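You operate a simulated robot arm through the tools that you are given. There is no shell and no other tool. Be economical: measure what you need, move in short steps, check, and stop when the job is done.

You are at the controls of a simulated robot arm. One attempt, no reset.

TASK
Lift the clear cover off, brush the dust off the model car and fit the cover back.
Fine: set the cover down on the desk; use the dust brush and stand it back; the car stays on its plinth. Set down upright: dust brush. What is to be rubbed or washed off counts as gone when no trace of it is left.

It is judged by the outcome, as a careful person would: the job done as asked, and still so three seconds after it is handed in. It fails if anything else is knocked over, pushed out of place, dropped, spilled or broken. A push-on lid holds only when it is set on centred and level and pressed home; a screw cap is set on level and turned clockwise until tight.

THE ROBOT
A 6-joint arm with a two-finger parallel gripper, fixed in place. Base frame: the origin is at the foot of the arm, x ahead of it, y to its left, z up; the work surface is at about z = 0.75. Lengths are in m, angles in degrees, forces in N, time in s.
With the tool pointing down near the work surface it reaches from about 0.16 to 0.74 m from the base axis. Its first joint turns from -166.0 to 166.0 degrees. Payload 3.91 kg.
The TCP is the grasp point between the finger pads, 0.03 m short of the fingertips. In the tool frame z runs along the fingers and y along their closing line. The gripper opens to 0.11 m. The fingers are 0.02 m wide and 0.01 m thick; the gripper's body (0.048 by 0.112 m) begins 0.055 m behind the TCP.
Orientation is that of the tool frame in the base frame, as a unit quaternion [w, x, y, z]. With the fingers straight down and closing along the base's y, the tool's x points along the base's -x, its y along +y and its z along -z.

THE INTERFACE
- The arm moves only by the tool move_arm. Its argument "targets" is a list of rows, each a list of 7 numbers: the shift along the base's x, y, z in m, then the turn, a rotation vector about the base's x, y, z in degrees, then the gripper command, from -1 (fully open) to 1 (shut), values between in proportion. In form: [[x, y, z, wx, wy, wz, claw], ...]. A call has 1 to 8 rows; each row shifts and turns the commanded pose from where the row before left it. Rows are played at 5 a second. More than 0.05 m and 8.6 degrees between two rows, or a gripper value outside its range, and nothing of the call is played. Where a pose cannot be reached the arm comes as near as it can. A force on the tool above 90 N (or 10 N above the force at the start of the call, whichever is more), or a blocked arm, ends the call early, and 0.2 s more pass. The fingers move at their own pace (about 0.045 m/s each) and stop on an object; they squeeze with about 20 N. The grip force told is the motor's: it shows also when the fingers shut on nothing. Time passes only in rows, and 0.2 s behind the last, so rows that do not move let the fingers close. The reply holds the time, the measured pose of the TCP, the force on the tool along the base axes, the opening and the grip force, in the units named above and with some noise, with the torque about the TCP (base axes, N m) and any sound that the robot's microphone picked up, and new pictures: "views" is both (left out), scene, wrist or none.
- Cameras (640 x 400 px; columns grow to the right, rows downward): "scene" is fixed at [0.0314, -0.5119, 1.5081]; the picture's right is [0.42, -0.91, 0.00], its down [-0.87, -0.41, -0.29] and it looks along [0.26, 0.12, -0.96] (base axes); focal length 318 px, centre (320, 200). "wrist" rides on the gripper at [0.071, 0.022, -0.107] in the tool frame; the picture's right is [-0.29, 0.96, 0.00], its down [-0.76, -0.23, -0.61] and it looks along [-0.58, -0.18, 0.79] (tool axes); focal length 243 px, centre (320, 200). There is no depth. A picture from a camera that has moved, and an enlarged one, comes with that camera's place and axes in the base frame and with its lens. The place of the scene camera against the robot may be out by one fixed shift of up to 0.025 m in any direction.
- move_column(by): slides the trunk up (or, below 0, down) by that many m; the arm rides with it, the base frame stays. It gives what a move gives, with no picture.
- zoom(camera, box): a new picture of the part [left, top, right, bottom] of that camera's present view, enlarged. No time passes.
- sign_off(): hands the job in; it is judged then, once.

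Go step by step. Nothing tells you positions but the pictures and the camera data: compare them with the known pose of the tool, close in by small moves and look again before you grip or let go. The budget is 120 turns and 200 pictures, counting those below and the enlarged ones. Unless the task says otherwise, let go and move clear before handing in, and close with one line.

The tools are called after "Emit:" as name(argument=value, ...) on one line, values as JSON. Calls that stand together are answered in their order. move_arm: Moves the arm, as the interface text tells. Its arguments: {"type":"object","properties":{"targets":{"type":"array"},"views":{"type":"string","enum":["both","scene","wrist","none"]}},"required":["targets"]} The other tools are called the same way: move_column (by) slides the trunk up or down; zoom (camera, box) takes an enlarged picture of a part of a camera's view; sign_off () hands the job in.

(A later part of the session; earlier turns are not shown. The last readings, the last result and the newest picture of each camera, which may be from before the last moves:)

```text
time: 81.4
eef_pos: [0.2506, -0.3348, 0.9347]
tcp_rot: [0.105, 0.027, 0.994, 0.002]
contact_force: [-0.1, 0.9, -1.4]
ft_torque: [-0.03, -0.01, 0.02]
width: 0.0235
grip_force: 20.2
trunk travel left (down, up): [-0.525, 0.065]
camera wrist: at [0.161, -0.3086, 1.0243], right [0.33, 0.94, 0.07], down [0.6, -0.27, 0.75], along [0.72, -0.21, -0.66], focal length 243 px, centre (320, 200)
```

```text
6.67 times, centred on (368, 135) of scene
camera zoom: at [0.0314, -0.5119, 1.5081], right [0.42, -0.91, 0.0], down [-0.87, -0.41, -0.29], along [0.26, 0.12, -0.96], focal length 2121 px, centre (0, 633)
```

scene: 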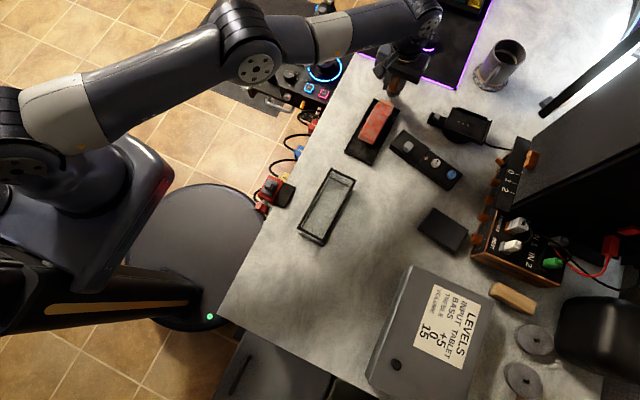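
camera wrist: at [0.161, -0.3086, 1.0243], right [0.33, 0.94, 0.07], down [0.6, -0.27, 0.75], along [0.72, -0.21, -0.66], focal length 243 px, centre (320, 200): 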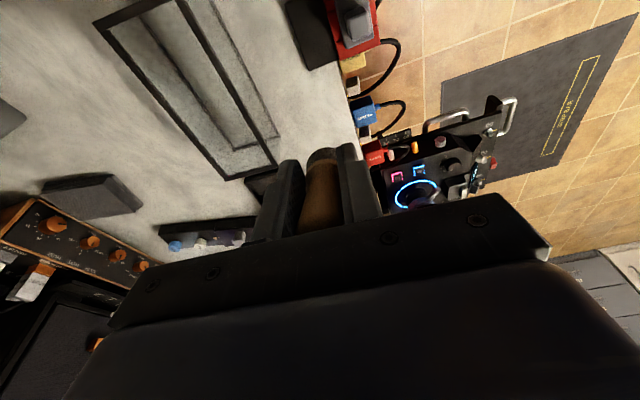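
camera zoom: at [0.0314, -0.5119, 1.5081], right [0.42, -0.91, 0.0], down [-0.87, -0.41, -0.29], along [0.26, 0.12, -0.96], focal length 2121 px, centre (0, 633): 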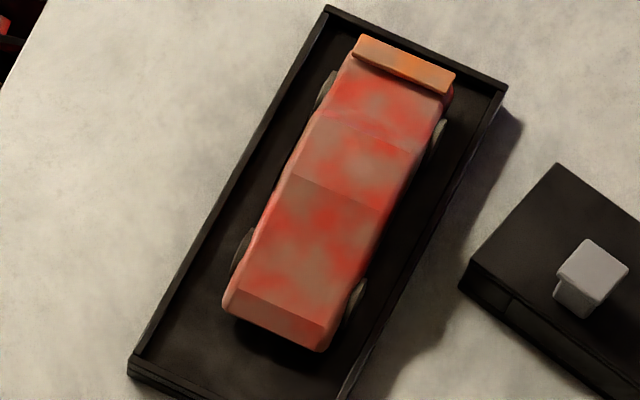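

Dust keeps fading uniformly with rubbing. Now rub crosswise on the flat roof with the brush brought upright (tool tilted +17°), where nothing pushes the car lengthwise.

Emit:
move_arm(targets=[[0.038, -0.019, 0, 0, 5, 0, 0.85], [0.038, -0.019, 0, 0, 5, 0, 0.85], [0.038, -0.019, 0, 0, 5, 0, 0.85], [0.038, -0.018, 0, 0, 5, 0, 0.85], [0.038, -0.018, -0.005, 0, 5, 0, 0.85], [0.029, -0.018, -0.02, 0, 4, 0, 0.85], [0, 0, -0.03, 0, 0, 0, 0.85], [0, 0, 0, 0, 0, 0, 0.85]], views="wrist")

Emit:
zoom(camera="scene", box=[328, 85, 424, 145])

Emit:
zoom(camera="wrist", box=[240, 60, 400, 200])

```text
time: 83.2
eef_pos: [0.4723, -0.4445, 0.8821]
tcp_rot: [-0.148, 0.027, 0.989, -0.003]
contact_force: [0.5, 0.4, -0.4]
ft_torque: [0.0, 0.01, -0.02]
width: 0.0236
grip_force: 19.6
trunk travel left (down, up): [-0.525, 0.065]
camera wrist: at [0.4379, -0.4187, 1.0038], right [0.33, 0.94, -0.1], down [0.89, -0.27, 0.36], along [0.31, -0.21, -0.93], focal length 243 px, centre (320, 200)
```

wrist: 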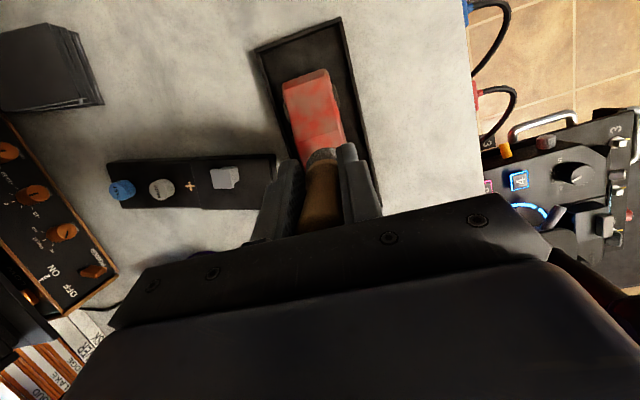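

```text
6.67 times, centred on (376, 115) of scene
camera zoom: at [0.0314, -0.5119, 1.5081], right [0.42, -0.91, 0.0], down [-0.87, -0.41, -0.29], along [0.26, 0.12, -0.96], focal length 2121 px, centre (-53, 767)
```

zoom: 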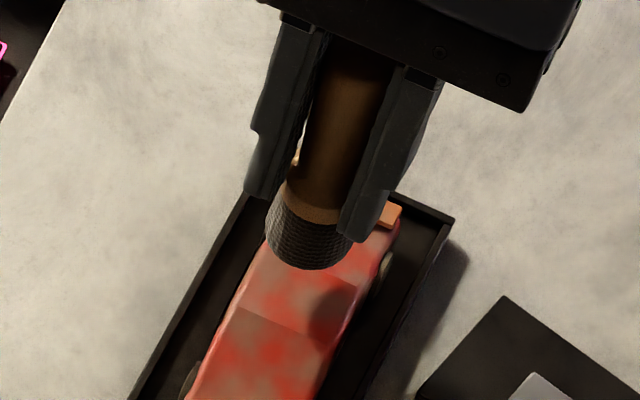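

```text
2.86 times, centred on (320, 130) of wrist
camera zoom: at [0.4379, -0.4187, 1.0038], right [0.33, 0.94, -0.1], down [0.89, -0.27, 0.36], along [0.31, -0.21, -0.93], focal length 693 px, centre (320, 400)
```

zoom: 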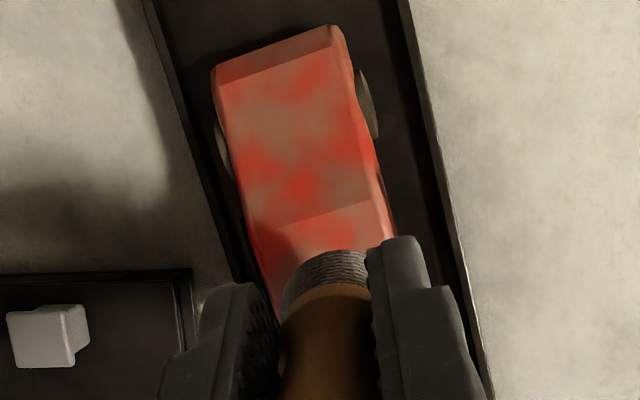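

Emit:
move_arm(targets=[[0, 0, -0.012, 0, 0, 0, 0.85], [0, 0, -0.011, 0, 0, 0, 0.85], [0, 0, 0, 0, 0, 0, 0.85]], views="none")

Emit:
move_arm(targets=[[0, 0, -0.003, 0, 0, 0, 0.85], [0, 0, 0, 0, 0, 0, 0.85]], views="none")

Emit:
move_arm(targets=[[0, 0, -0.002, 0, 0, 0, 0.85], [0, 0, 0, 0, 0, 0, 0.85]], views="none")

Emit:
move_arm(targets=[[0, 0, -0.0015, 0, 0, 0, 0.85], [0, 0, 0, 0, 0, 0, 0.85]], views="none")

```text
time: 84.0
eef_pos: [0.4698, -0.4439, 0.8592]
tcp_rot: [-0.147, 0.026, 0.989, -0.004]
contact_force: [0.2, 0.3, -0.2]
ft_torque: [0.02, 0.02, 0.0]
width: 0.0238
grip_force: 19.7
trunk travel left (down, up): [-0.525, 0.065]
```

```text
time: 84.6
eef_pos: [0.4713, -0.445, 0.8562]
tcp_rot: [-0.147, 0.027, 0.989, -0.005]
contact_force: [-0.1, 1.4, 7.9]
ft_torque: [0.06, -0.15, -0.01]
width: 0.0237
grip_force: 19.7
trunk travel left (down, up): [-0.525, 0.065]
```

```text
time: 85.2
eef_pos: [0.47, -0.4461, 0.8564]
tcp_rot: [-0.147, 0.026, 0.989, -0.006]
contact_force: [1.1, 1.6, 25.4]
ft_torque: [0.11, -0.52, 0.0]
width: 0.0237
grip_force: 19.9
trunk travel left (down, up): [-0.525, 0.065]
```

```text
time: 85.8
eef_pos: [0.4717, -0.4452, 0.8569]
tcp_rot: [-0.145, 0.027, 0.989, -0.006]
contact_force: [0.8, 1.3, 36.7]
ft_torque: [-0.03, -0.77, -0.02]
width: 0.0239
grip_force: 19.5
trunk travel left (down, up): [-0.525, 0.065]
```

Emit:
move_arm(targets=[[0, 0.005, 0.0025, 0, 0, 0, 0.85], [0, 0.005, 0, 0, 0, 0, 0.85], [0, -0.01, 0, 0, 0, 0, 0.85], [0, -0.01, 0, 0, 0, 0, 0.85], [0, 0.01, 0, 0, 0, 0, 0.85], [0, 0.01, 0, 0, 0, 0, 0.85], [0, -0.01, 0, 0, 0, 0, 0.85], [0, -0.01, 0, 0, 0, 0, 0.85]], views="none")

Emit:
zoom(camera="wrist", box=[240, 60, 400, 200])

Emit:
zoom(camera="scene", box=[320, 80, 480, 180])

```text
time: 87.6
eef_pos: [0.4704, -0.4536, 0.856]
tcp_rot: [-0.147, 0.026, 0.989, -0.004]
contact_force: [1.9, 10.5, 28.8]
ft_torque: [0.66, -0.68, 0.18]
width: 0.0237
grip_force: 19.9
trunk travel left (down, up): [-0.525, 0.065]
```

```text
2.86 times, centred on (320, 130) of wrist
camera zoom: at [0.4356, -0.4281, 0.9781], right [0.32, 0.94, -0.1], down [0.89, -0.27, 0.37], along [0.32, -0.21, -0.93], focal length 693 px, centre (320, 400)
```

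zoom: 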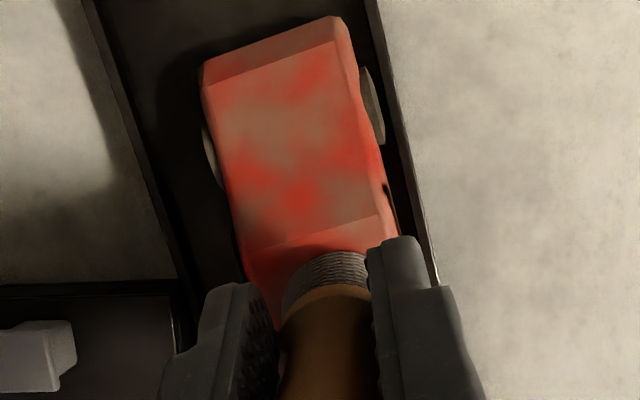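

```text
4.00 times, centred on (400, 130) of scene
camera zoom: at [0.0314, -0.5119, 1.5081], right [0.42, -0.91, 0.0], down [-0.87, -0.41, -0.29], along [0.26, 0.12, -0.96], focal length 1273 px, centre (0, 480)
```

zoom: 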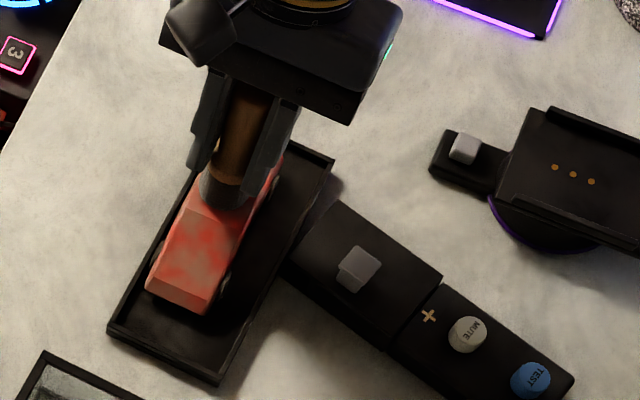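

The sideways strokes were too heavy and dragged the plinth ~2 cm to -y, nudging the mute box slightly. While still in contact I'll drag it back +y carefully.

Emit:
move_arm(targets=[[0, 0.005, 0, 0, 0, 0, 0.85], [0, 0.005, 0, 0, 0, 0, 0.85], [0, 0.005, 0, 0, 0, 0, 0.85], [0, 0, 0, 0, 0, 0, 0.85]], views="none")

Emit:
zoom(camera="scene", box=[320, 80, 480, 180])

```text
time: 88.6
eef_pos: [0.4699, -0.4417, 0.8564]
tcp_rot: [-0.147, 0.026, 0.989, -0.006]
contact_force: [-1.6, -9.0, 26.1]
ft_torque: [-0.59, -0.32, -0.2]
width: 0.0236
grip_force: 20.1
trunk travel left (down, up): [-0.525, 0.065]
```

```text
4.00 times, centred on (400, 130) of scene
camera zoom: at [0.0314, -0.5119, 1.5081], right [0.42, -0.91, 0.0], down [-0.87, -0.41, -0.29], along [0.26, 0.12, -0.96], focal length 1273 px, centre (0, 480)
```

zoom: 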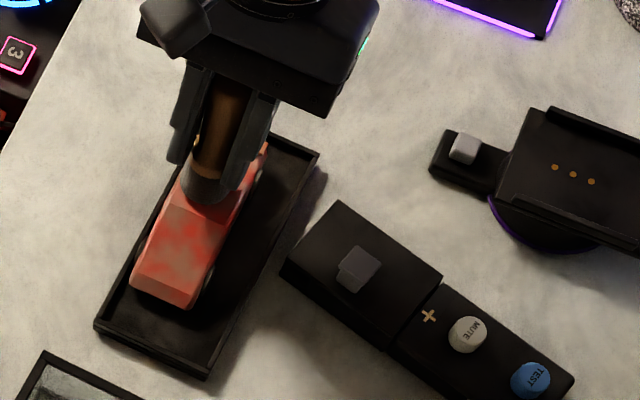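

Emit:
move_arm(targets=[[0, 0.004, 0, 0, 0, 0, 0.85], [0, 0.004, 0, 0, 0, 0, 0.85], [0, 0, 0, 0, 0, 0, 0.85]], views="none")

Emit:
zoom(camera="scene", box=[320, 80, 480, 180])

```text
time: 89.4
eef_pos: [0.4703, -0.4324, 0.856]
tcp_rot: [-0.147, 0.026, 0.989, -0.004]
contact_force: [1.2, -7.0, 26.1]
ft_torque: [-0.44, -0.57, -0.14]
width: 0.0238
grip_force: 20.3
trunk travel left (down, up): [-0.525, 0.065]
```

```text
4.00 times, centred on (400, 130) of scene
camera zoom: at [0.0314, -0.5119, 1.5081], right [0.42, -0.91, 0.0], down [-0.87, -0.41, -0.29], along [0.26, 0.12, -0.96], focal length 1273 px, centre (0, 480)
```

zoom: 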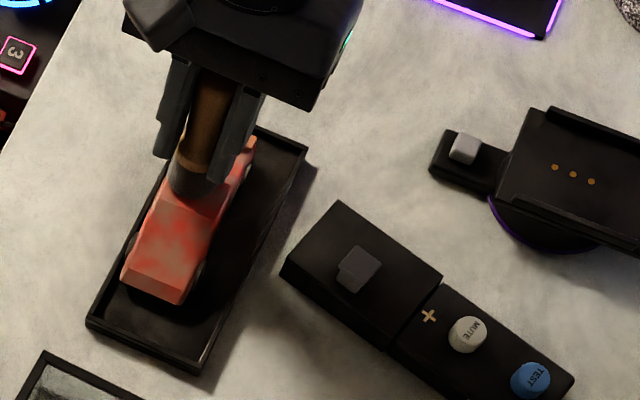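

Plinth is nearly back. Now reduce to a light touch and see whether light strokes slide without dragging.

Emit:
move_arm(targets=[[0, 0, 0.003, 0, 0, 0, 0.85], [0, 0, 0, 0, 0, 0, 0.85]], views="none")

```text
time: 90.0
eef_pos: [0.4695, -0.4324, 0.8571]
tcp_rot: [-0.149, 0.026, 0.988, -0.003]
contact_force: [0.9, -2.2, 10.7]
ft_torque: [-0.15, -0.31, -0.04]
width: 0.0233
grip_force: 19.8
trunk travel left (down, up): [-0.525, 0.065]
```

Emit:
move_arm(targets=[[0, 0, 0.0012, 0, 0, 0, 0.85], [0, -0.007, 0, 0, 0, 0, 0.85], [0, -0.007, 0, 0, 0, 0, 0.85], [0, 0.007, 0, 0, 0, 0, 0.85], [0, 0.007, 0, 0, 0, 0, 0.85], [0, -0.007, 0, 0, 0, 0, 0.85], [0, -0.007, 0, 0, 0, 0, 0.85], [0, 0, 0, 0, 0, 0, 0.85]], views="none")

Emit:
zoom(camera="scene", box=[320, 80, 480, 180])

Emit:
zoom(camera="wrist", box=[240, 60, 400, 200])

```text
time: 91.8
eef_pos: [0.4709, -0.4469, 0.8586]
tcp_rot: [-0.148, 0.026, 0.989, -0.004]
contact_force: [-0.2, -0.7, -0.8]
ft_torque: [0.0, 0.0, 0.02]
width: 0.0236
grip_force: 19.7
trunk travel left (down, up): [-0.525, 0.065]
```

```text
4.00 times, centred on (400, 130) of scene
camera zoom: at [0.0314, -0.5119, 1.5081], right [0.42, -0.91, 0.0], down [-0.87, -0.41, -0.29], along [0.26, 0.12, -0.96], focal length 1273 px, centre (0, 480)
```

zoom: 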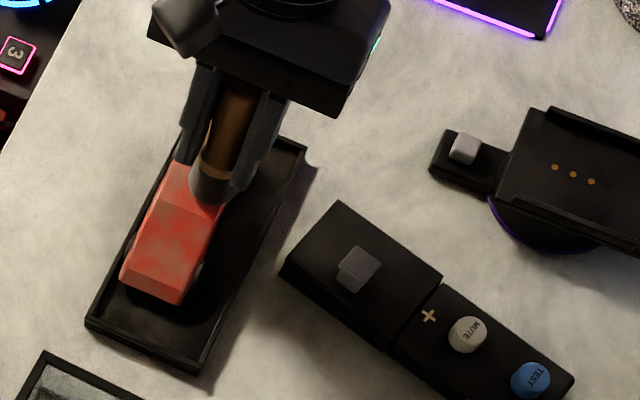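

```text
2.86 times, centred on (320, 130) of wrist
camera zoom: at [0.4357, -0.4209, 0.9802], right [0.33, 0.94, -0.1], down [0.89, -0.27, 0.36], along [0.31, -0.21, -0.93], focal length 693 px, centre (320, 400)
```

zoom: 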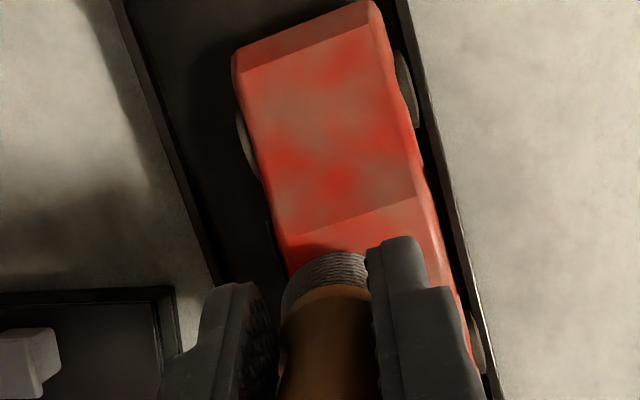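

Light strokes slide without moving anything, and the dust keeps fading. Continue light rubbing centred on the car.

Emit:
move_arm(targets=[[0, 0.01, -0.001, 0, 0, 0, 0.85], [0, 0.01, 0, 0, 0, 0, 0.85], [0, -0.008, 0, 0, 0, 0, 0.85], [0, -0.008, 0, 0, 0, 0, 0.85], [0, 0.008, 0, 0, 0, 0, 0.85], [0, 0.008, 0, 0, 0, 0, 0.85], [0, -0.008, 0, 0, 0, 0, 0.85], [0, -0.008, 0, 0, 0, 0, 0.85]], views="none")

Emit:
zoom(camera="scene", box=[320, 80, 480, 180])

Emit:
move_arm(targets=[[0, 0.008, 0, 0, 0, 0, 0.85], [0, 0.008, 0, 0, 0, 0, 0.85], [0, -0.008, 0, 0, 0, 0, 0.85], [0, -0.008, 0, 0, 0, 0, 0.85], [0, 0.008, 0, 0, 0, 0, 0.85], [0, 0.008, 0, 0, 0, 0, 0.85], [0, -0.008, 0, 0, 0, 0, 0.85], [0, -0.008, 0, 0, 0, 0, 0.85]], views="none")

Emit:
zoom(camera="scene", box=[320, 80, 480, 180])

```text
time: 93.6
eef_pos: [0.4708, -0.4428, 0.8583]
tcp_rot: [-0.148, 0.026, 0.989, -0.004]
contact_force: [-0.6, 0.3, -0.5]
ft_torque: [-0.02, 0.0, -0.01]
width: 0.0235
grip_force: 20.1
trunk travel left (down, up): [-0.525, 0.065]
```

```text
4.00 times, centred on (400, 130) of scene
camera zoom: at [0.0314, -0.5119, 1.5081], right [0.42, -0.91, 0.0], down [-0.87, -0.41, -0.29], along [0.26, 0.12, -0.96], focal length 1273 px, centre (0, 480)
```

zoom: 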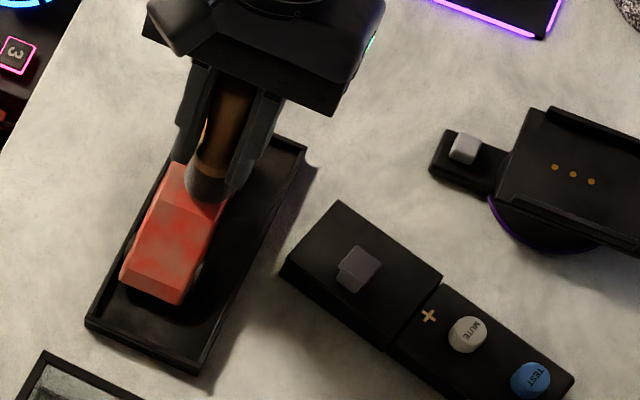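

```text
time: 95.4
eef_pos: [0.471, -0.4433, 0.8552]
tcp_rot: [-0.148, 0.026, 0.989, -0.004]
contact_force: [-0.3, 0.2, -0.1]
ft_torque: [0.01, 0.01, 0.0]
width: 0.0236
grip_force: 20.1
trunk travel left (down, up): [-0.525, 0.065]
```

```text
4.00 times, centred on (400, 130) of scene
camera zoom: at [0.0314, -0.5119, 1.5081], right [0.42, -0.91, 0.0], down [-0.87, -0.41, -0.29], along [0.26, 0.12, -0.96], focal length 1273 px, centre (0, 480)
```

zoom: 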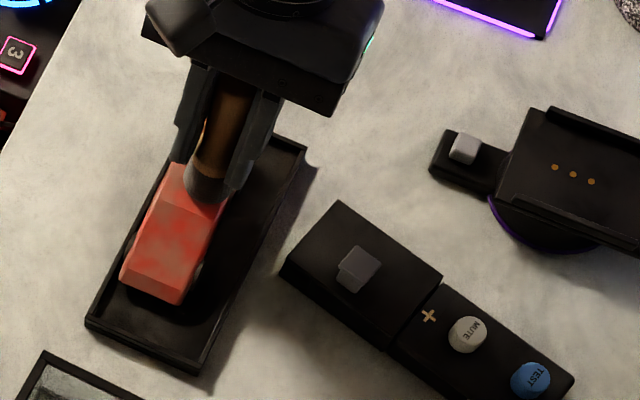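

No contact in those; find the surface again.

Emit:
move_arm(targets=[[0, 0.006, -0.0015, 0, 0, 0, 0.85], [0, 0, 0, 0, 0, 0, 0.85]], views="none")

Emit:
move_arm(targets=[[0, 0, -0.0015, 0, 0, 0, 0.85], [0, 0, 0, 0, 0, 0, 0.85]], views="none")

Emit:
move_arm(targets=[[0, 0, -0.001, 0, 0, 0, 0.85], [0, 0, 0, 0, 0, 0, 0.85]], views="none")

```text
time: 96.0
eef_pos: [0.4727, -0.4376, 0.8567]
tcp_rot: [-0.147, 0.026, 0.989, -0.004]
contact_force: [0.1, -2.5, 9.3]
ft_torque: [-0.14, -0.21, -0.05]
width: 0.0238
grip_force: 20.7
trunk travel left (down, up): [-0.525, 0.065]
```

```text
time: 96.6
eef_pos: [0.4713, -0.4378, 0.8563]
tcp_rot: [-0.146, 0.026, 0.989, -0.006]
contact_force: [1.9, -3.5, 24.4]
ft_torque: [-0.21, -0.62, -0.01]
width: 0.0237
grip_force: 20.1
trunk travel left (down, up): [-0.525, 0.065]
```

```text
time: 97.2
eef_pos: [0.4708, -0.4372, 0.855]
tcp_rot: [-0.146, 0.027, 0.989, -0.005]
contact_force: [3.0, -1.4, 33.0]
ft_torque: [-0.13, -0.81, -0.03]
width: 0.024
grip_force: 20.1
trunk travel left (down, up): [-0.525, 0.065]
```

Emit:
move_arm(targets=[[0, 0, 0.0027, 0, 0, 0, 0.85], [0, 0.007, 0, 0, 0, 0, 0.85], [0, -0.007, 0, 0, 0, 0, 0.85], [0, -0.007, 0, 0, 0, 0, 0.85], [0, 0.007, 0, 0, 0, 0, 0.85], [0, 0.007, 0, 0, 0, 0, 0.85], [0, -0.007, 0, 0, 0, 0, 0.85], [0, 0, 0, 0, 0, 0, 0.85]], views="none")

Emit:
zoom(camera="scene", box=[320, 80, 480, 180])

Emit:
move_arm(targets=[[0, 0.007, 0, 0, 0, 0, 0.85], [0, -0.007, 0, 0, 0, 0, 0.85], [0, -0.007, 0, 0, 0, 0, 0.85], [0, 0.007, 0, 0, 0, 0, 0.85], [0, 0.007, 0, 0, 0, 0, 0.85], [0, -0.007, 0, 0, 0, 0, 0.85], [0, 0, 0, 0, 0, 0, 0.85]], views="none")

Emit:
zoom(camera="wrist", box=[240, 60, 400, 200])

```text
time: 99.0
eef_pos: [0.4709, -0.4362, 0.8571]
tcp_rot: [-0.146, 0.026, 0.989, -0.003]
contact_force: [0.2, 6.2, 16.2]
ft_torque: [0.39, -0.38, 0.13]
width: 0.0236
grip_force: 20.0
trunk travel left (down, up): [-0.525, 0.065]
```

```text
4.00 times, centred on (400, 130) of scene
camera zoom: at [0.0314, -0.5119, 1.5081], right [0.42, -0.91, 0.0], down [-0.87, -0.41, -0.29], along [0.26, 0.12, -0.96], focal length 1273 px, centre (0, 480)
```

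zoom: 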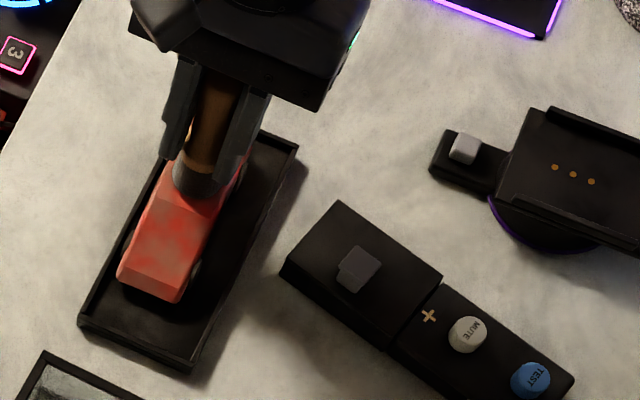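

```text
time: 100.6
eef_pos: [0.4717, -0.4348, 0.8566]
tcp_rot: [-0.147, 0.026, 0.989, -0.004]
contact_force: [0.1, 6.2, 14.3]
ft_torque: [0.37, -0.32, 0.09]
width: 0.0236
grip_force: 20.0
trunk travel left (down, up): [-0.525, 0.065]
```

```text
2.86 times, centred on (320, 130) of wrist
camera zoom: at [0.4359, -0.4099, 0.9784], right [0.32, 0.94, -0.1], down [0.89, -0.27, 0.36], along [0.32, -0.21, -0.93], focal length 693 px, centre (320, 400)
```

zoom: 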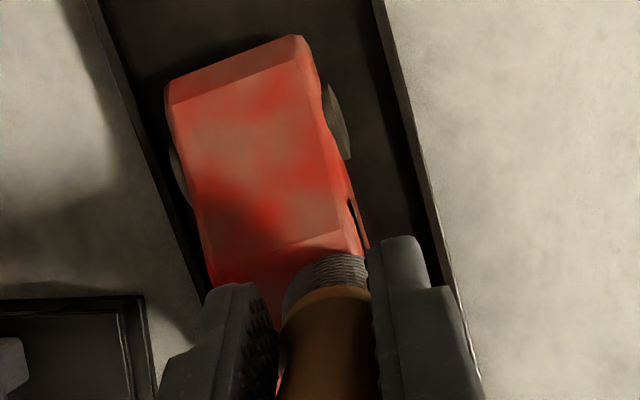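

Too heavy still (14 N). Raise a bit and keep rubbing lightly, monitoring force without pictures.

Emit:
move_arm(targets=[[0, 0, 0.001, 0, 0, 0, 0.85], [0, 0, 0, 0, 0, 0, 0.85]], views="none")

Emit:
move_arm(targets=[[0, 0.008, 0, 0, 0, 0, 0.85], [0, -0.008, 0, 0, 0, 0, 0.85], [0, -0.008, 0, 0, 0, 0, 0.85], [0, 0.008, 0, 0, 0, 0, 0.85], [0, 0.008, 0, 0, 0, 0, 0.85], [0, -0.008, 0, 0, 0, 0, 0.85], [0, -0.008, 0, 0, 0, 0, 0.85], [0, 0.008, 0, 0, 0, 0, 0.85]], views="none")

Emit:
move_arm(targets=[[0, 0.008, 0, 0, 0, 0, 0.85], [0, -0.008, 0, 0, 0, 0, 0.85], [0, -0.008, 0, 0, 0, 0, 0.85], [0, 0.008, 0, 0, 0, 0, 0.85], [0, 0.008, 0, 0, 0, 0, 0.85], [0, -0.008, 0, 0, 0, 0, 0.85], [0, -0.008, 0, 0, 0, 0, 0.85], [0, 0.008, 0, 0, 0, 0, 0.85]], views="none")

Emit:
zoom(camera="scene", box=[320, 80, 480, 180])

```text
time: 101.2
eef_pos: [0.4701, -0.4363, 0.8564]
tcp_rot: [-0.148, 0.026, 0.989, -0.003]
contact_force: [1.0, 2.5, 5.6]
ft_torque: [0.15, -0.16, 0.05]
width: 0.0238
grip_force: 19.9
trunk travel left (down, up): [-0.525, 0.065]
```

```text
time: 103.0
eef_pos: [0.4707, -0.4377, 0.8577]
tcp_rot: [-0.148, 0.027, 0.989, -0.003]
contact_force: [-0.1, 0.8, 2.0]
ft_torque: [0.04, -0.01, 0.03]
width: 0.0237
grip_force: 20.1
trunk travel left (down, up): [-0.525, 0.065]
```

```text
time: 104.8
eef_pos: [0.4722, -0.4374, 0.8565]
tcp_rot: [-0.148, 0.027, 0.989, -0.003]
contact_force: [-0.6, 0.6, -0.1]
ft_torque: [0.03, 0.01, 0.01]
width: 0.0236
grip_force: 19.7
trunk travel left (down, up): [-0.525, 0.065]
```

```text
4.00 times, centred on (400, 130) of scene
camera zoom: at [0.0314, -0.5119, 1.5081], right [0.42, -0.91, 0.0], down [-0.87, -0.41, -0.29], along [0.26, 0.12, -0.96], focal length 1273 px, centre (0, 480)
```

zoom: 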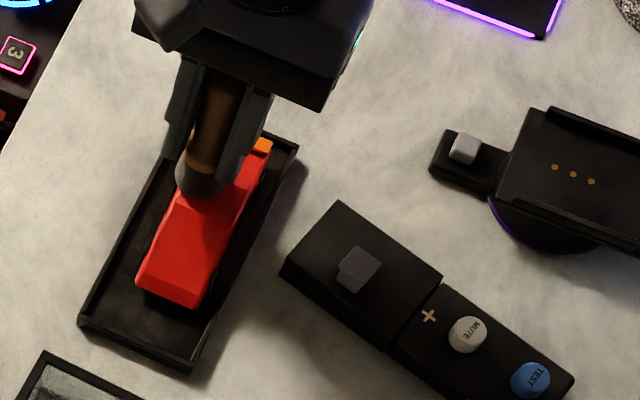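

The dust is completely gone – the car is bright red. Plinth is within ~4 mm of its start. Now return the brush to its spot at (0.298, -0.56), tilting a bit more so it hangs upright.

Emit:
move_arm(targets=[[0, 0, 0.045, 0, 0, 0, 0.85], [-0.035, -0.0245, 0, 0, 3, 0, 0.85], [-0.035, -0.0245, 0, 0, 3, 0, 0.85], [-0.035, -0.0245, 0, 0, 0, 0, 0.85], [-0.035, -0.0245, 0, 0, 0, 0, 0.85], [-0.035, -0.0245, 0, 0, 0, 0, 0.85], [0, 0, -0.03, 0, 0, 0, 0.85], [0, 0, 0, 0, 0, 0, 0.85]])

Emit:
zoom(camera="scene", box=[320, 80, 480, 180])

Emit:
zoom(camera="scene", box=[360, 160, 456, 220])

```text
time: 106.6
eef_pos: [0.296, -0.5609, 0.8727]
tcp_rot: [-0.2, 0.026, 0.979, -0.006]
contact_force: [0.4, 0.2, 0.8]
ft_torque: [-0.01, 0.04, 0.0]
width: 0.0233
grip_force: 19.6
trunk travel left (down, up): [-0.525, 0.065]
camera wrist: at [0.2739, -0.5343, 0.9985], right [0.31, 0.94, -0.13], down [0.92, -0.27, 0.27], along [0.22, -0.21, -0.95], focal length 243 px, centre (320, 200)
```

scene: 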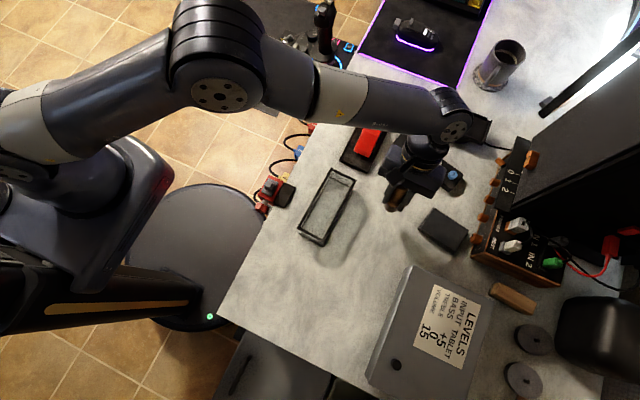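
wrist: 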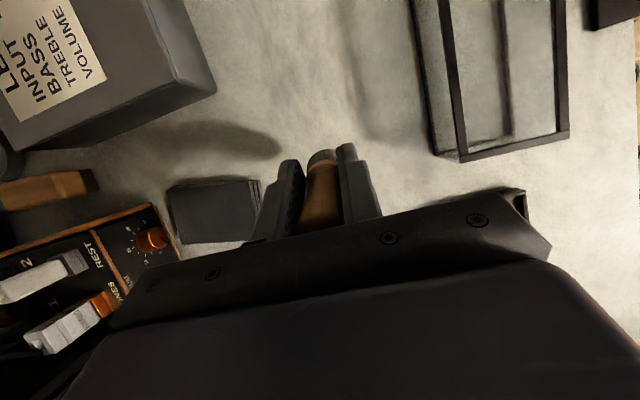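

```text
4.00 times, centred on (400, 130) of scene
camera zoom: at [0.0314, -0.5119, 1.5081], right [0.42, -0.91, 0.0], down [-0.87, -0.41, -0.29], along [0.26, 0.12, -0.96], focal length 1273 px, centre (0, 480)
```

zoom: 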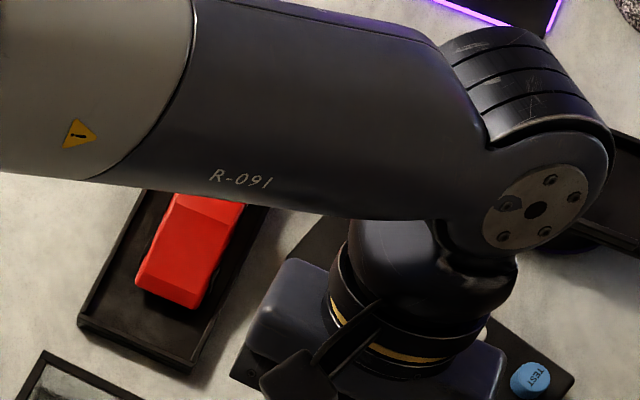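

```text
6.67 times, centred on (408, 190) of scene
camera zoom: at [0.0314, -0.5119, 1.5081], right [0.42, -0.91, 0.0], down [-0.87, -0.41, -0.29], along [0.26, 0.12, -0.96], focal length 2121 px, centre (-267, 267)
```

zoom: 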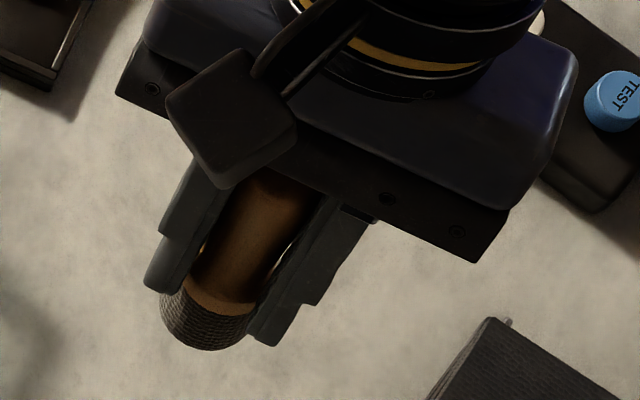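

Brush looks near upright. Lower it to the desk and feel.

Emit:
move_arm(targets=[[0.002, 0, -0.03, 0, 0, 0, 0.85], [0, 0, -0.02, 0, 0, 0, 0.85], [0, 0, 0, 0, 0, 0, 0.85]], views="none")

Emit:
move_arm(targets=[[0, 0, -0.003, 0, 0, 0, 0.85], [0, 0, 0, 0, 0, 0, 0.85]], views="none")

Emit:
move_arm(targets=[[0, 0, -0.003, 0, 0, 0, 0.85], [0, 0, 0, 0, 0, 0, 0.85]], views="none")

Emit:
move_arm(targets=[[0, 0, -0.002, 0, 0, 0, 0.85], [0, 0, 0, 0, 0, 0, 0.85]], views="none")

```text
time: 107.4
eef_pos: [0.2987, -0.56, 0.8213]
tcp_rot: [-0.2, 0.025, 0.979, -0.005]
contact_force: [0.9, -1.3, 0.7]
ft_torque: [0.03, -0.02, -0.01]
width: 0.0237
grip_force: 20.5
trunk travel left (down, up): [-0.525, 0.065]
```

```text
time: 108.0
eef_pos: [0.2991, -0.5607, 0.8187]
tcp_rot: [-0.199, 0.027, 0.98, -0.005]
contact_force: [0.2, 0.9, 0.5]
ft_torque: [0.01, -0.01, 0.01]
width: 0.0235
grip_force: 20.3
trunk travel left (down, up): [-0.525, 0.065]
```

```text
time: 108.6
eef_pos: [0.2972, -0.559, 0.8165]
tcp_rot: [-0.199, 0.026, 0.98, -0.005]
contact_force: [0.7, 0.7, -0.5]
ft_torque: [0.0, -0.01, 0.0]
width: 0.0237
grip_force: 20.5
trunk travel left (down, up): [-0.525, 0.065]
```

```text
time: 109.2
eef_pos: [0.298, -0.5593, 0.8158]
tcp_rot: [-0.198, 0.026, 0.98, -0.007]
contact_force: [1.0, 1.8, 9.4]
ft_torque: [0.09, -0.13, 0.03]
width: 0.0237
grip_force: 20.2
trunk travel left (down, up): [-0.525, 0.065]
```

Emit:
move_arm(targets=[[0, 0, -0.002, 0, 0, 0, 0.85], [0, 0, 0, 0, 0, 0, 0.85]], views="none")

Emit:
move_arm(targets=[[0, 0, -0.002, 0, 0, 0, 0.85], [0, 0, 0, 0, 0, 0, 0.85]], views="wrist")

Emit:
zoom(camera="wrist", box=[260, 110, 400, 240])

Emit:
zoom(camera="scene", box=[360, 160, 456, 230])

```text
time: 109.8
eef_pos: [0.2987, -0.5586, 0.8149]
tcp_rot: [-0.198, 0.027, 0.98, -0.008]
contact_force: [-0.3, -0.2, 27.2]
ft_torque: [0.0, -0.32, 0.01]
width: 0.0236
grip_force: 20.6
trunk travel left (down, up): [-0.525, 0.065]
```

```text
time: 110.4
eef_pos: [0.2977, -0.5595, 0.8142]
tcp_rot: [-0.198, 0.027, 0.98, -0.008]
contact_force: [-0.4, -1.4, 40.3]
ft_torque: [-0.11, -0.47, -0.04]
width: 0.0236
grip_force: 20.3
trunk travel left (down, up): [-0.525, 0.065]
camera wrist: at [0.2757, -0.5331, 0.9396], right [0.31, 0.94, -0.14], down [0.92, -0.27, 0.27], along [0.22, -0.21, -0.95], focal length 243 px, centre (320, 200)
```

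wrist: 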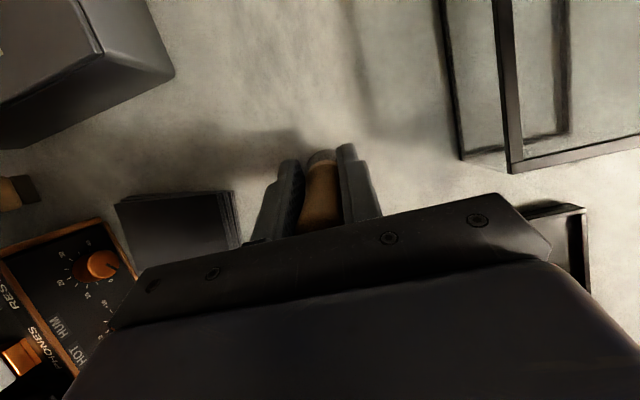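

```text
3.08 times, centred on (330, 175) of wrist
camera zoom: at [0.2757, -0.5331, 0.9396], right [0.31, 0.94, -0.14], down [0.92, -0.27, 0.27], along [0.22, -0.21, -0.95], focal length 746 px, centre (289, 277)
```

zoom: 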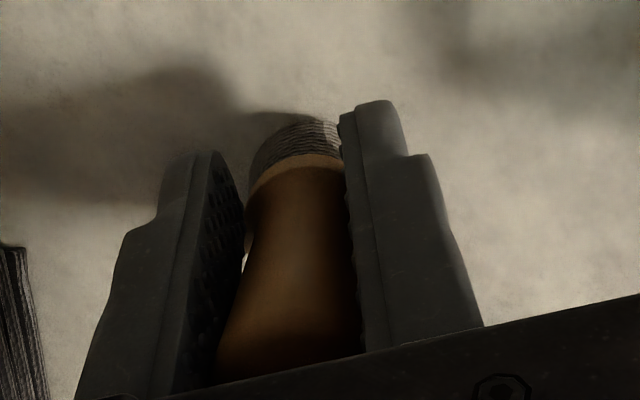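

```text
5.71 times, centred on (408, 195) of scene
camera zoom: at [0.0314, -0.5119, 1.5081], right [0.42, -0.91, 0.0], down [-0.87, -0.41, -0.29], along [0.26, 0.12, -0.96], focal length 1818 px, centre (-183, 229)
```

zoom: 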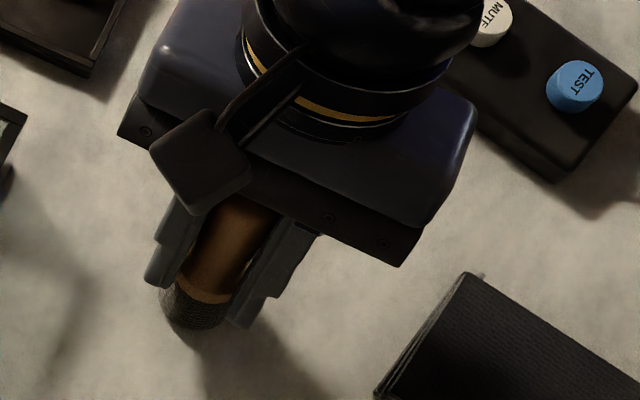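

Slight over-tilt (~5°). Ease pressure and rotate the tool back 4-5° so the base sits flat.

Emit:
move_arm(targets=[[0, 0, 0.004, 0, 0, 0, 0.85], [0, 0, 0.001, 0, -4.5, 0, 0.85], [0, 0, 0, 0, 0, 0, 0.85]], views="none")

Emit:
move_arm(targets=[[0, 0, -0.002, 0, 0, 0, 0.85], [0, 0, 0, 0, 0, 0, 0.85]], views="none")

```text
time: 111.2
eef_pos: [0.2972, -0.5584, 0.8135]
tcp_rot: [-0.161, 0.027, 0.987, -0.003]
contact_force: [-3.6, 0.5, 8.3]
ft_torque: [0.02, 0.0, -0.01]
width: 0.0236
grip_force: 19.7
trunk travel left (down, up): [-0.525, 0.065]
```

```text
time: 111.8
eef_pos: [0.2981, -0.5586, 0.8143]
tcp_rot: [-0.159, 0.027, 0.987, -0.004]
contact_force: [-2.1, 5.1, 13.0]
ft_torque: [0.26, -0.14, 0.1]
width: 0.0238
grip_force: 19.9
trunk travel left (down, up): [-0.525, 0.065]
```

Brush should be about flush now. Ease and open gently.

Emit:
move_arm(targets=[[0, 0, 0.0015, 0, 0, 0, 0.85], [0, 0, 0, 0, 0, 0, 0.55], [0, 0, 0, 0, 0, 0, 0.45], [0, 0, 0, 0, 0, 0, 0.3], [0, 0, 0, 0, 0, 0, 0.1], [0, 0, 0, 0, 0, 0, -0.2], [0, 0, 0, 0, 0, 0, -0.2]], views="both")

Emit:
zoom(camera="wrist", box=[240, 110, 400, 240])

```text
time: 113.4
eef_pos: [0.2988, -0.5601, 0.8158]
tcp_rot: [-0.161, 0.025, 0.987, -0.004]
contact_force: [-0.6, 0.4, -0.1]
ft_torque: [-0.02, -0.02, 0.04]
width: 0.066
grip_force: 0.0
trunk travel left (down, up): [-0.525, 0.065]
camera wrist: at [0.2664, -0.5338, 0.938], right [0.32, 0.94, -0.11], down [0.9, -0.27, 0.34], along [0.29, -0.21, -0.93], focal length 243 px, centre (320, 200)
```

scene: 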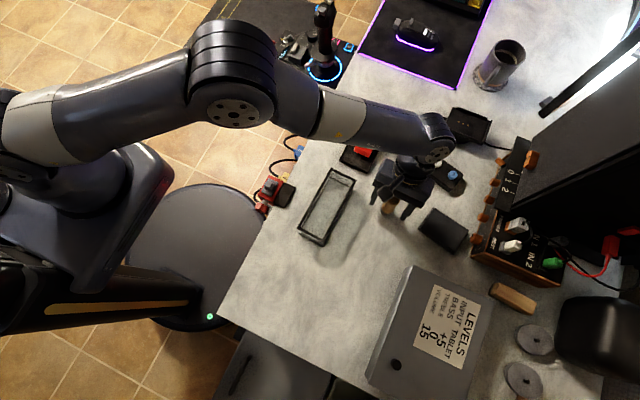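
wrist: 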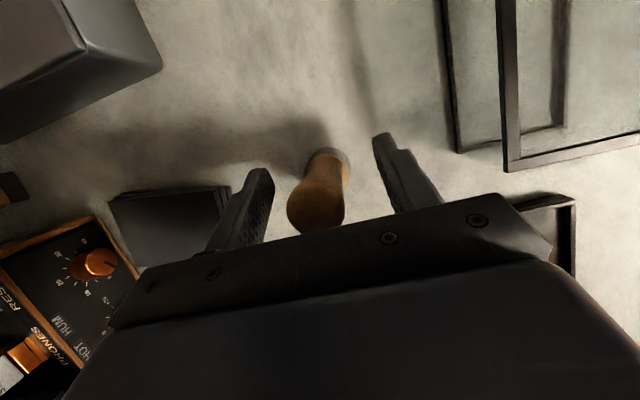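

```text
3.08 times, centred on (320, 175) of wrist
camera zoom: at [0.2664, -0.5338, 0.938], right [0.32, 0.94, -0.11], down [0.9, -0.27, 0.34], along [0.29, -0.21, -0.93], focal length 746 px, centre (320, 277)
```

zoom: 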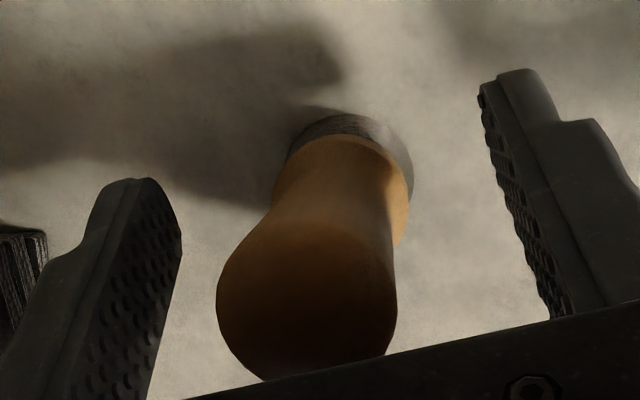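

The brush stands on its own. Withdraw upward along the tool axis, level the tool, and inspect the car and plinth.

Emit:
move_arm(targets=[[0.006, 0, 0.018, 0, 0, 0, -0.3], [0.013, 0, 0.038, 0, 0, 0, -0.3], [0.013, 0, 0.038, 0, 0, 0, -0.3], [0, 0.03, 0.01, 0, -6.5, 0, -0.3], [0, 0.04, 0, 0, -6.5, 0, -0.3], [-0.03, 0.03, 0.02, 0, -6, 0, -0.3], [-0.03, 0.03, 0.02, 0, 0, 0, -0.3], [-0.01, 0.04, 0.02, 0, 0, 0, -0.3]])

Emit:
zoom(camera="scene", box=[320, 80, 480, 180])

Emit:
zoom(camera="wrist", box=[60, 60, 380, 240])

```text
time: 115.2
eef_pos: [0.2596, -0.3881, 0.9774]
tcp_rot: [0.004, 0.026, 1.0, 0.0]
contact_force: [0.1, -0.7, -0.2]
ft_torque: [0.01, 0.02, -0.01]
width: 0.0715
grip_force: 0.1
trunk travel left (down, up): [-0.525, 0.065]
camera wrist: at [0.189, -0.3628, 1.0837], right [0.34, 0.94, 0.0], down [0.74, -0.27, 0.61], along [0.58, -0.21, -0.79], focal length 243 px, centre (320, 200)
```

scene: 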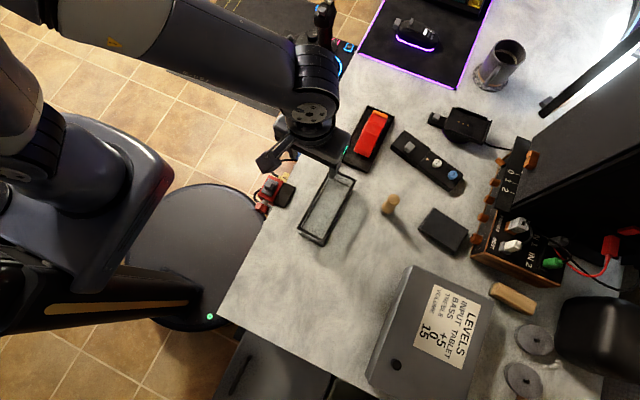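
wrist: 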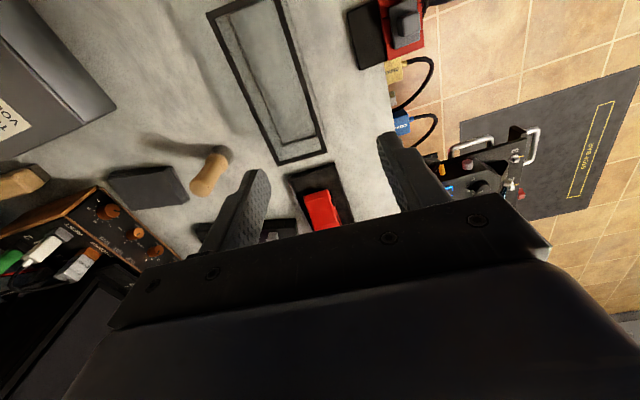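

```text
4.00 times, centred on (400, 130) of scene
camera zoom: at [0.0314, -0.5119, 1.5081], right [0.42, -0.91, 0.0], down [-0.87, -0.41, -0.29], along [0.26, 0.12, -0.96], focal length 1273 px, centre (0, 480)
```

zoom: 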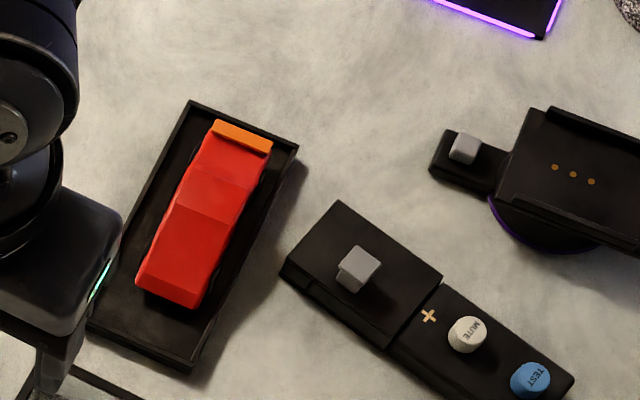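

```text
2.00 times, centred on (220, 150) of wrist
camera zoom: at [0.189, -0.3628, 1.0837], right [0.34, 0.94, 0.0], down [0.74, -0.27, 0.61], along [0.58, -0.21, -0.79], focal length 485 px, centre (520, 300)
```

zoom: 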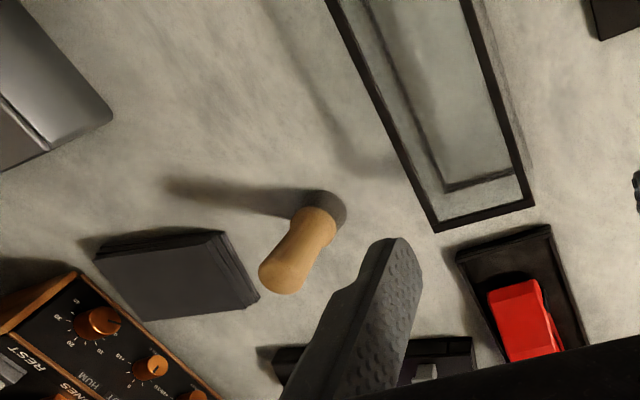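

Car clean, brush standing. I'll take a wrist view closer to measure plinth and car precisely.

Emit:
move_arm(targets=[[0.04, -0.006, 0, 0, 0, 0, -0.45], [0.04, -0.006, 0, 0, 0, 0, -0.45], [0, 0, 0, 0, 0, 0, -0.45]], views="none")

Emit:
zoom(camera="wrist", box=[230, 80, 400, 220])

```text
time: 116.0
eef_pos: [0.3408, -0.4002, 0.9781]
tcp_rot: [0.005, 0.027, 1.0, 0.0]
contact_force: [0.2, -0.1, 0.3]
ft_torque: [0.03, 0.0, 0.0]
width: 0.08
grip_force: 0.1
trunk travel left (down, up): [-0.525, 0.065]
```

```text
2.86 times, centred on (315, 150) of wrist
camera zoom: at [0.2716, -0.3747, 1.0841], right [0.34, 0.94, 0.0], down [0.74, -0.27, 0.61], along [0.58, -0.21, -0.79], focal length 693 px, centre (334, 343)
```

zoom: 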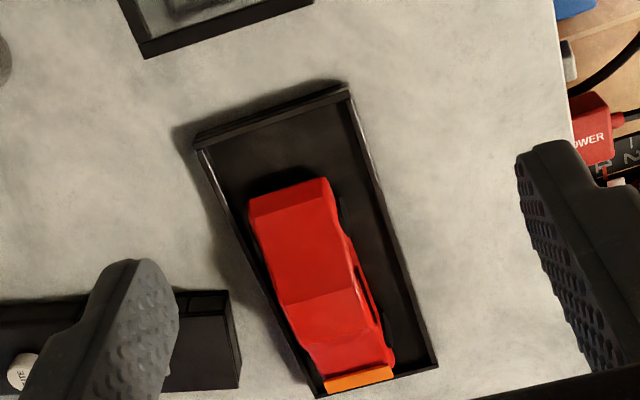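

Measured: plinth centre ≈(0.458, -0.444), yaw ≈ -1.3°; the car lies inside with room for the cover, so it can stay. Now go back over the cover to grip it as before.

Emit:
move_arm(targets=[[-0.036, -0.01, 0, 0, 0.5, 0, -0.45], [-0.036, -0.01, 0, 0, 0, 0, -0.45], [-0.037, -0.009, 0, 0, 0, 0, -0.45], [0, 0, -0.04, 0, 0, 0, -0.45], [0, 0, -0.036, 0, 0, 0, -0.45], [0, 0, 0, 0, 0, 0, -0.45]], views="none")

Emit:
zoom(camera="wrist", box=[180, 60, 440, 240])

```text
time: 117.4
eef_pos: [0.2315, -0.4304, 0.9029]
tcp_rot: [0.0, 0.026, 1.0, 0.001]
contact_force: [-0.3, 0.0, 0.1]
ft_torque: [-0.01, 0.01, 0.01]
width: 0.0797
grip_force: 0.1
trunk travel left (down, up): [-0.525, 0.065]
```

```text
2.22 times, centred on (310, 150) of wrist
camera zoom: at [0.1618, -0.4046, 1.0098], right [0.34, 0.94, 0.0], down [0.75, -0.27, 0.61], along [0.57, -0.21, -0.79], focal length 539 px, centre (342, 311)
```

zoom: 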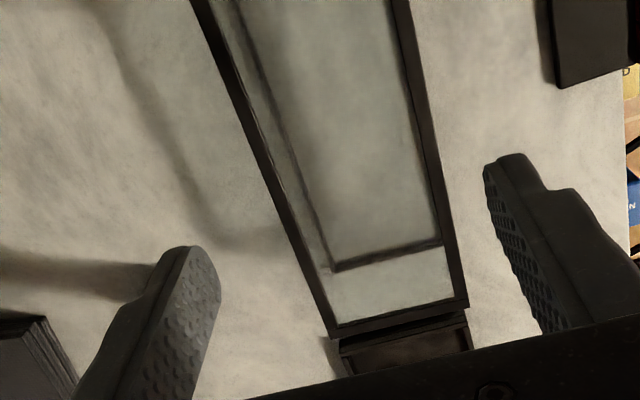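

Cover is where I left it. Descend and grip.

Emit:
move_arm(targets=[[0, 0.001, -0.035, 0, 0, 0, -0.42], [0, 0, -0.035, 0, 0, 0, -0.42], [0, 0, -0.022, 0, 0, 0, -0.42], [0, 0, -0.01, 0, 0, 0, -0.42], [0, 0, 0, 0, 0, 0, 0.0], [0, 0, 0, 0, 0, 0, 0.2], [0, 0, 0, 0, 0, 0, 0.3], [0, 0, 0, 0, 0, 0, 0.3]], views="wrist")

```text
time: 119.2
eef_pos: [0.2317, -0.4285, 0.7994]
tcp_rot: [0.0, 0.025, 1.0, 0.001]
contact_force: [0.7, -0.4, 0.5]
ft_torque: [-0.04, 0.0, -0.02]
width: 0.0678
grip_force: 20.0
trunk travel left (down, up): [-0.525, 0.065]
camera wrist: at [0.1624, -0.4041, 0.9064], right [0.34, 0.94, 0.0], down [0.75, -0.27, 0.61], along [0.57, -0.21, -0.79], focal length 243 px, centre (320, 200)
```

wrist: 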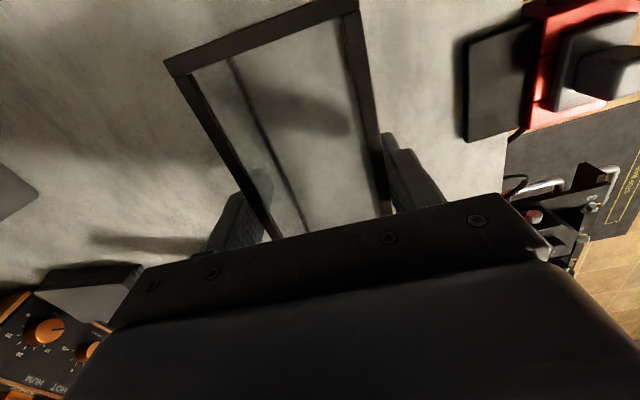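

Same grip as before. By comparing the first and latest plinth measurements: plinth shifted about +6 mm in y and +1.6° in yaw. Lift and carry the cover over it with that correction.

Emit:
move_arm(targets=[[0, 0, 0.02, 0, 0, 0, 0.3], [0, 0, 0.04, 0, 0, 0, 0.3], [0, 0, 0.04, 0, 0, 0, 0.3], [0.043, -0.0033, 0, 0, 0, 0.6, 0.3], [0.043, -0.0033, 0, 0, 0, 0.6, 0.3], [0.043, -0.0033, 0, 0, 0, 0.5, 0.3], [0.043, -0.0033, 0, 0, 0, 0, 0.3], [0.043, -0.0033, 0, 0, 0, 0, 0.3]], views="none")

Emit:
move_arm(targets=[[0.0025, 0, -0.03, 0, 0, 0, 0.3], [0, 0, 0, 0, 0, 0, 0.3]], views="none")

Emit:
zoom(camera="scene", box=[328, 90, 424, 180])

Emit:
zoom(camera="wrist", box=[140, 0, 420, 220])

```text
time: 121.0
eef_pos: [0.4446, -0.4483, 0.898]
tcp_rot: [0.0, 0.012, 1.0, 0.0]
contact_force: [-0.3, 0.0, 0.0]
ft_torque: [0.01, -0.01, 0.03]
width: 0.068
grip_force: 20.3
trunk travel left (down, up): [-0.525, 0.065]
```

```text
time: 121.6
eef_pos: [0.449, -0.446, 0.8683]
tcp_rot: [-0.001, 0.011, 1.0, 0.0]
contact_force: [0.3, 0.3, -0.7]
ft_torque: [-0.01, 0.03, 0.03]
width: 0.0677
grip_force: 19.8
trunk travel left (down, up): [-0.525, 0.065]
```

```text
4.44 times, centred on (376, 135) of scene
camera zoom: at [0.0314, -0.5119, 1.5081], right [0.42, -0.91, 0.0], down [-0.87, -0.41, -0.29], along [0.26, 0.12, -0.96], focal length 1414 px, centre (71, 489)
```

zoom: 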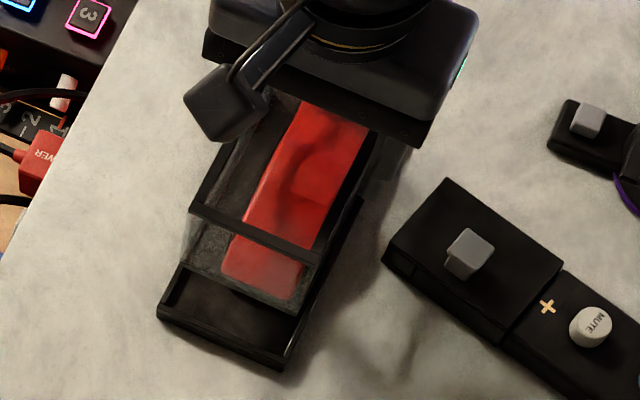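

```text
1.82 times, centred on (280, 110) of wrist
camera zoom: at [0.3778, -0.4232, 0.9747], right [0.31, 0.95, 0.0], down [0.75, -0.25, 0.61], along [0.58, -0.19, -0.79], focal length 441 px, centre (393, 364)
```

zoom: 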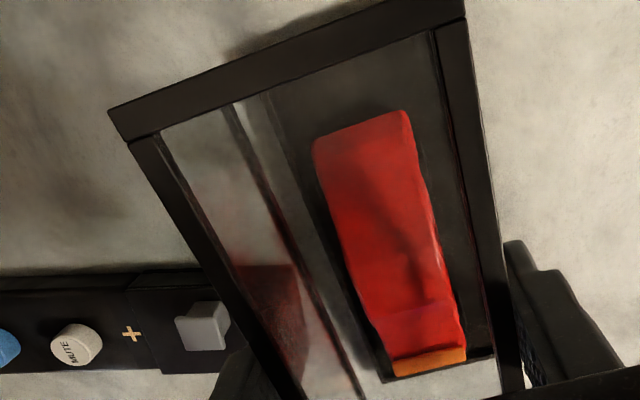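

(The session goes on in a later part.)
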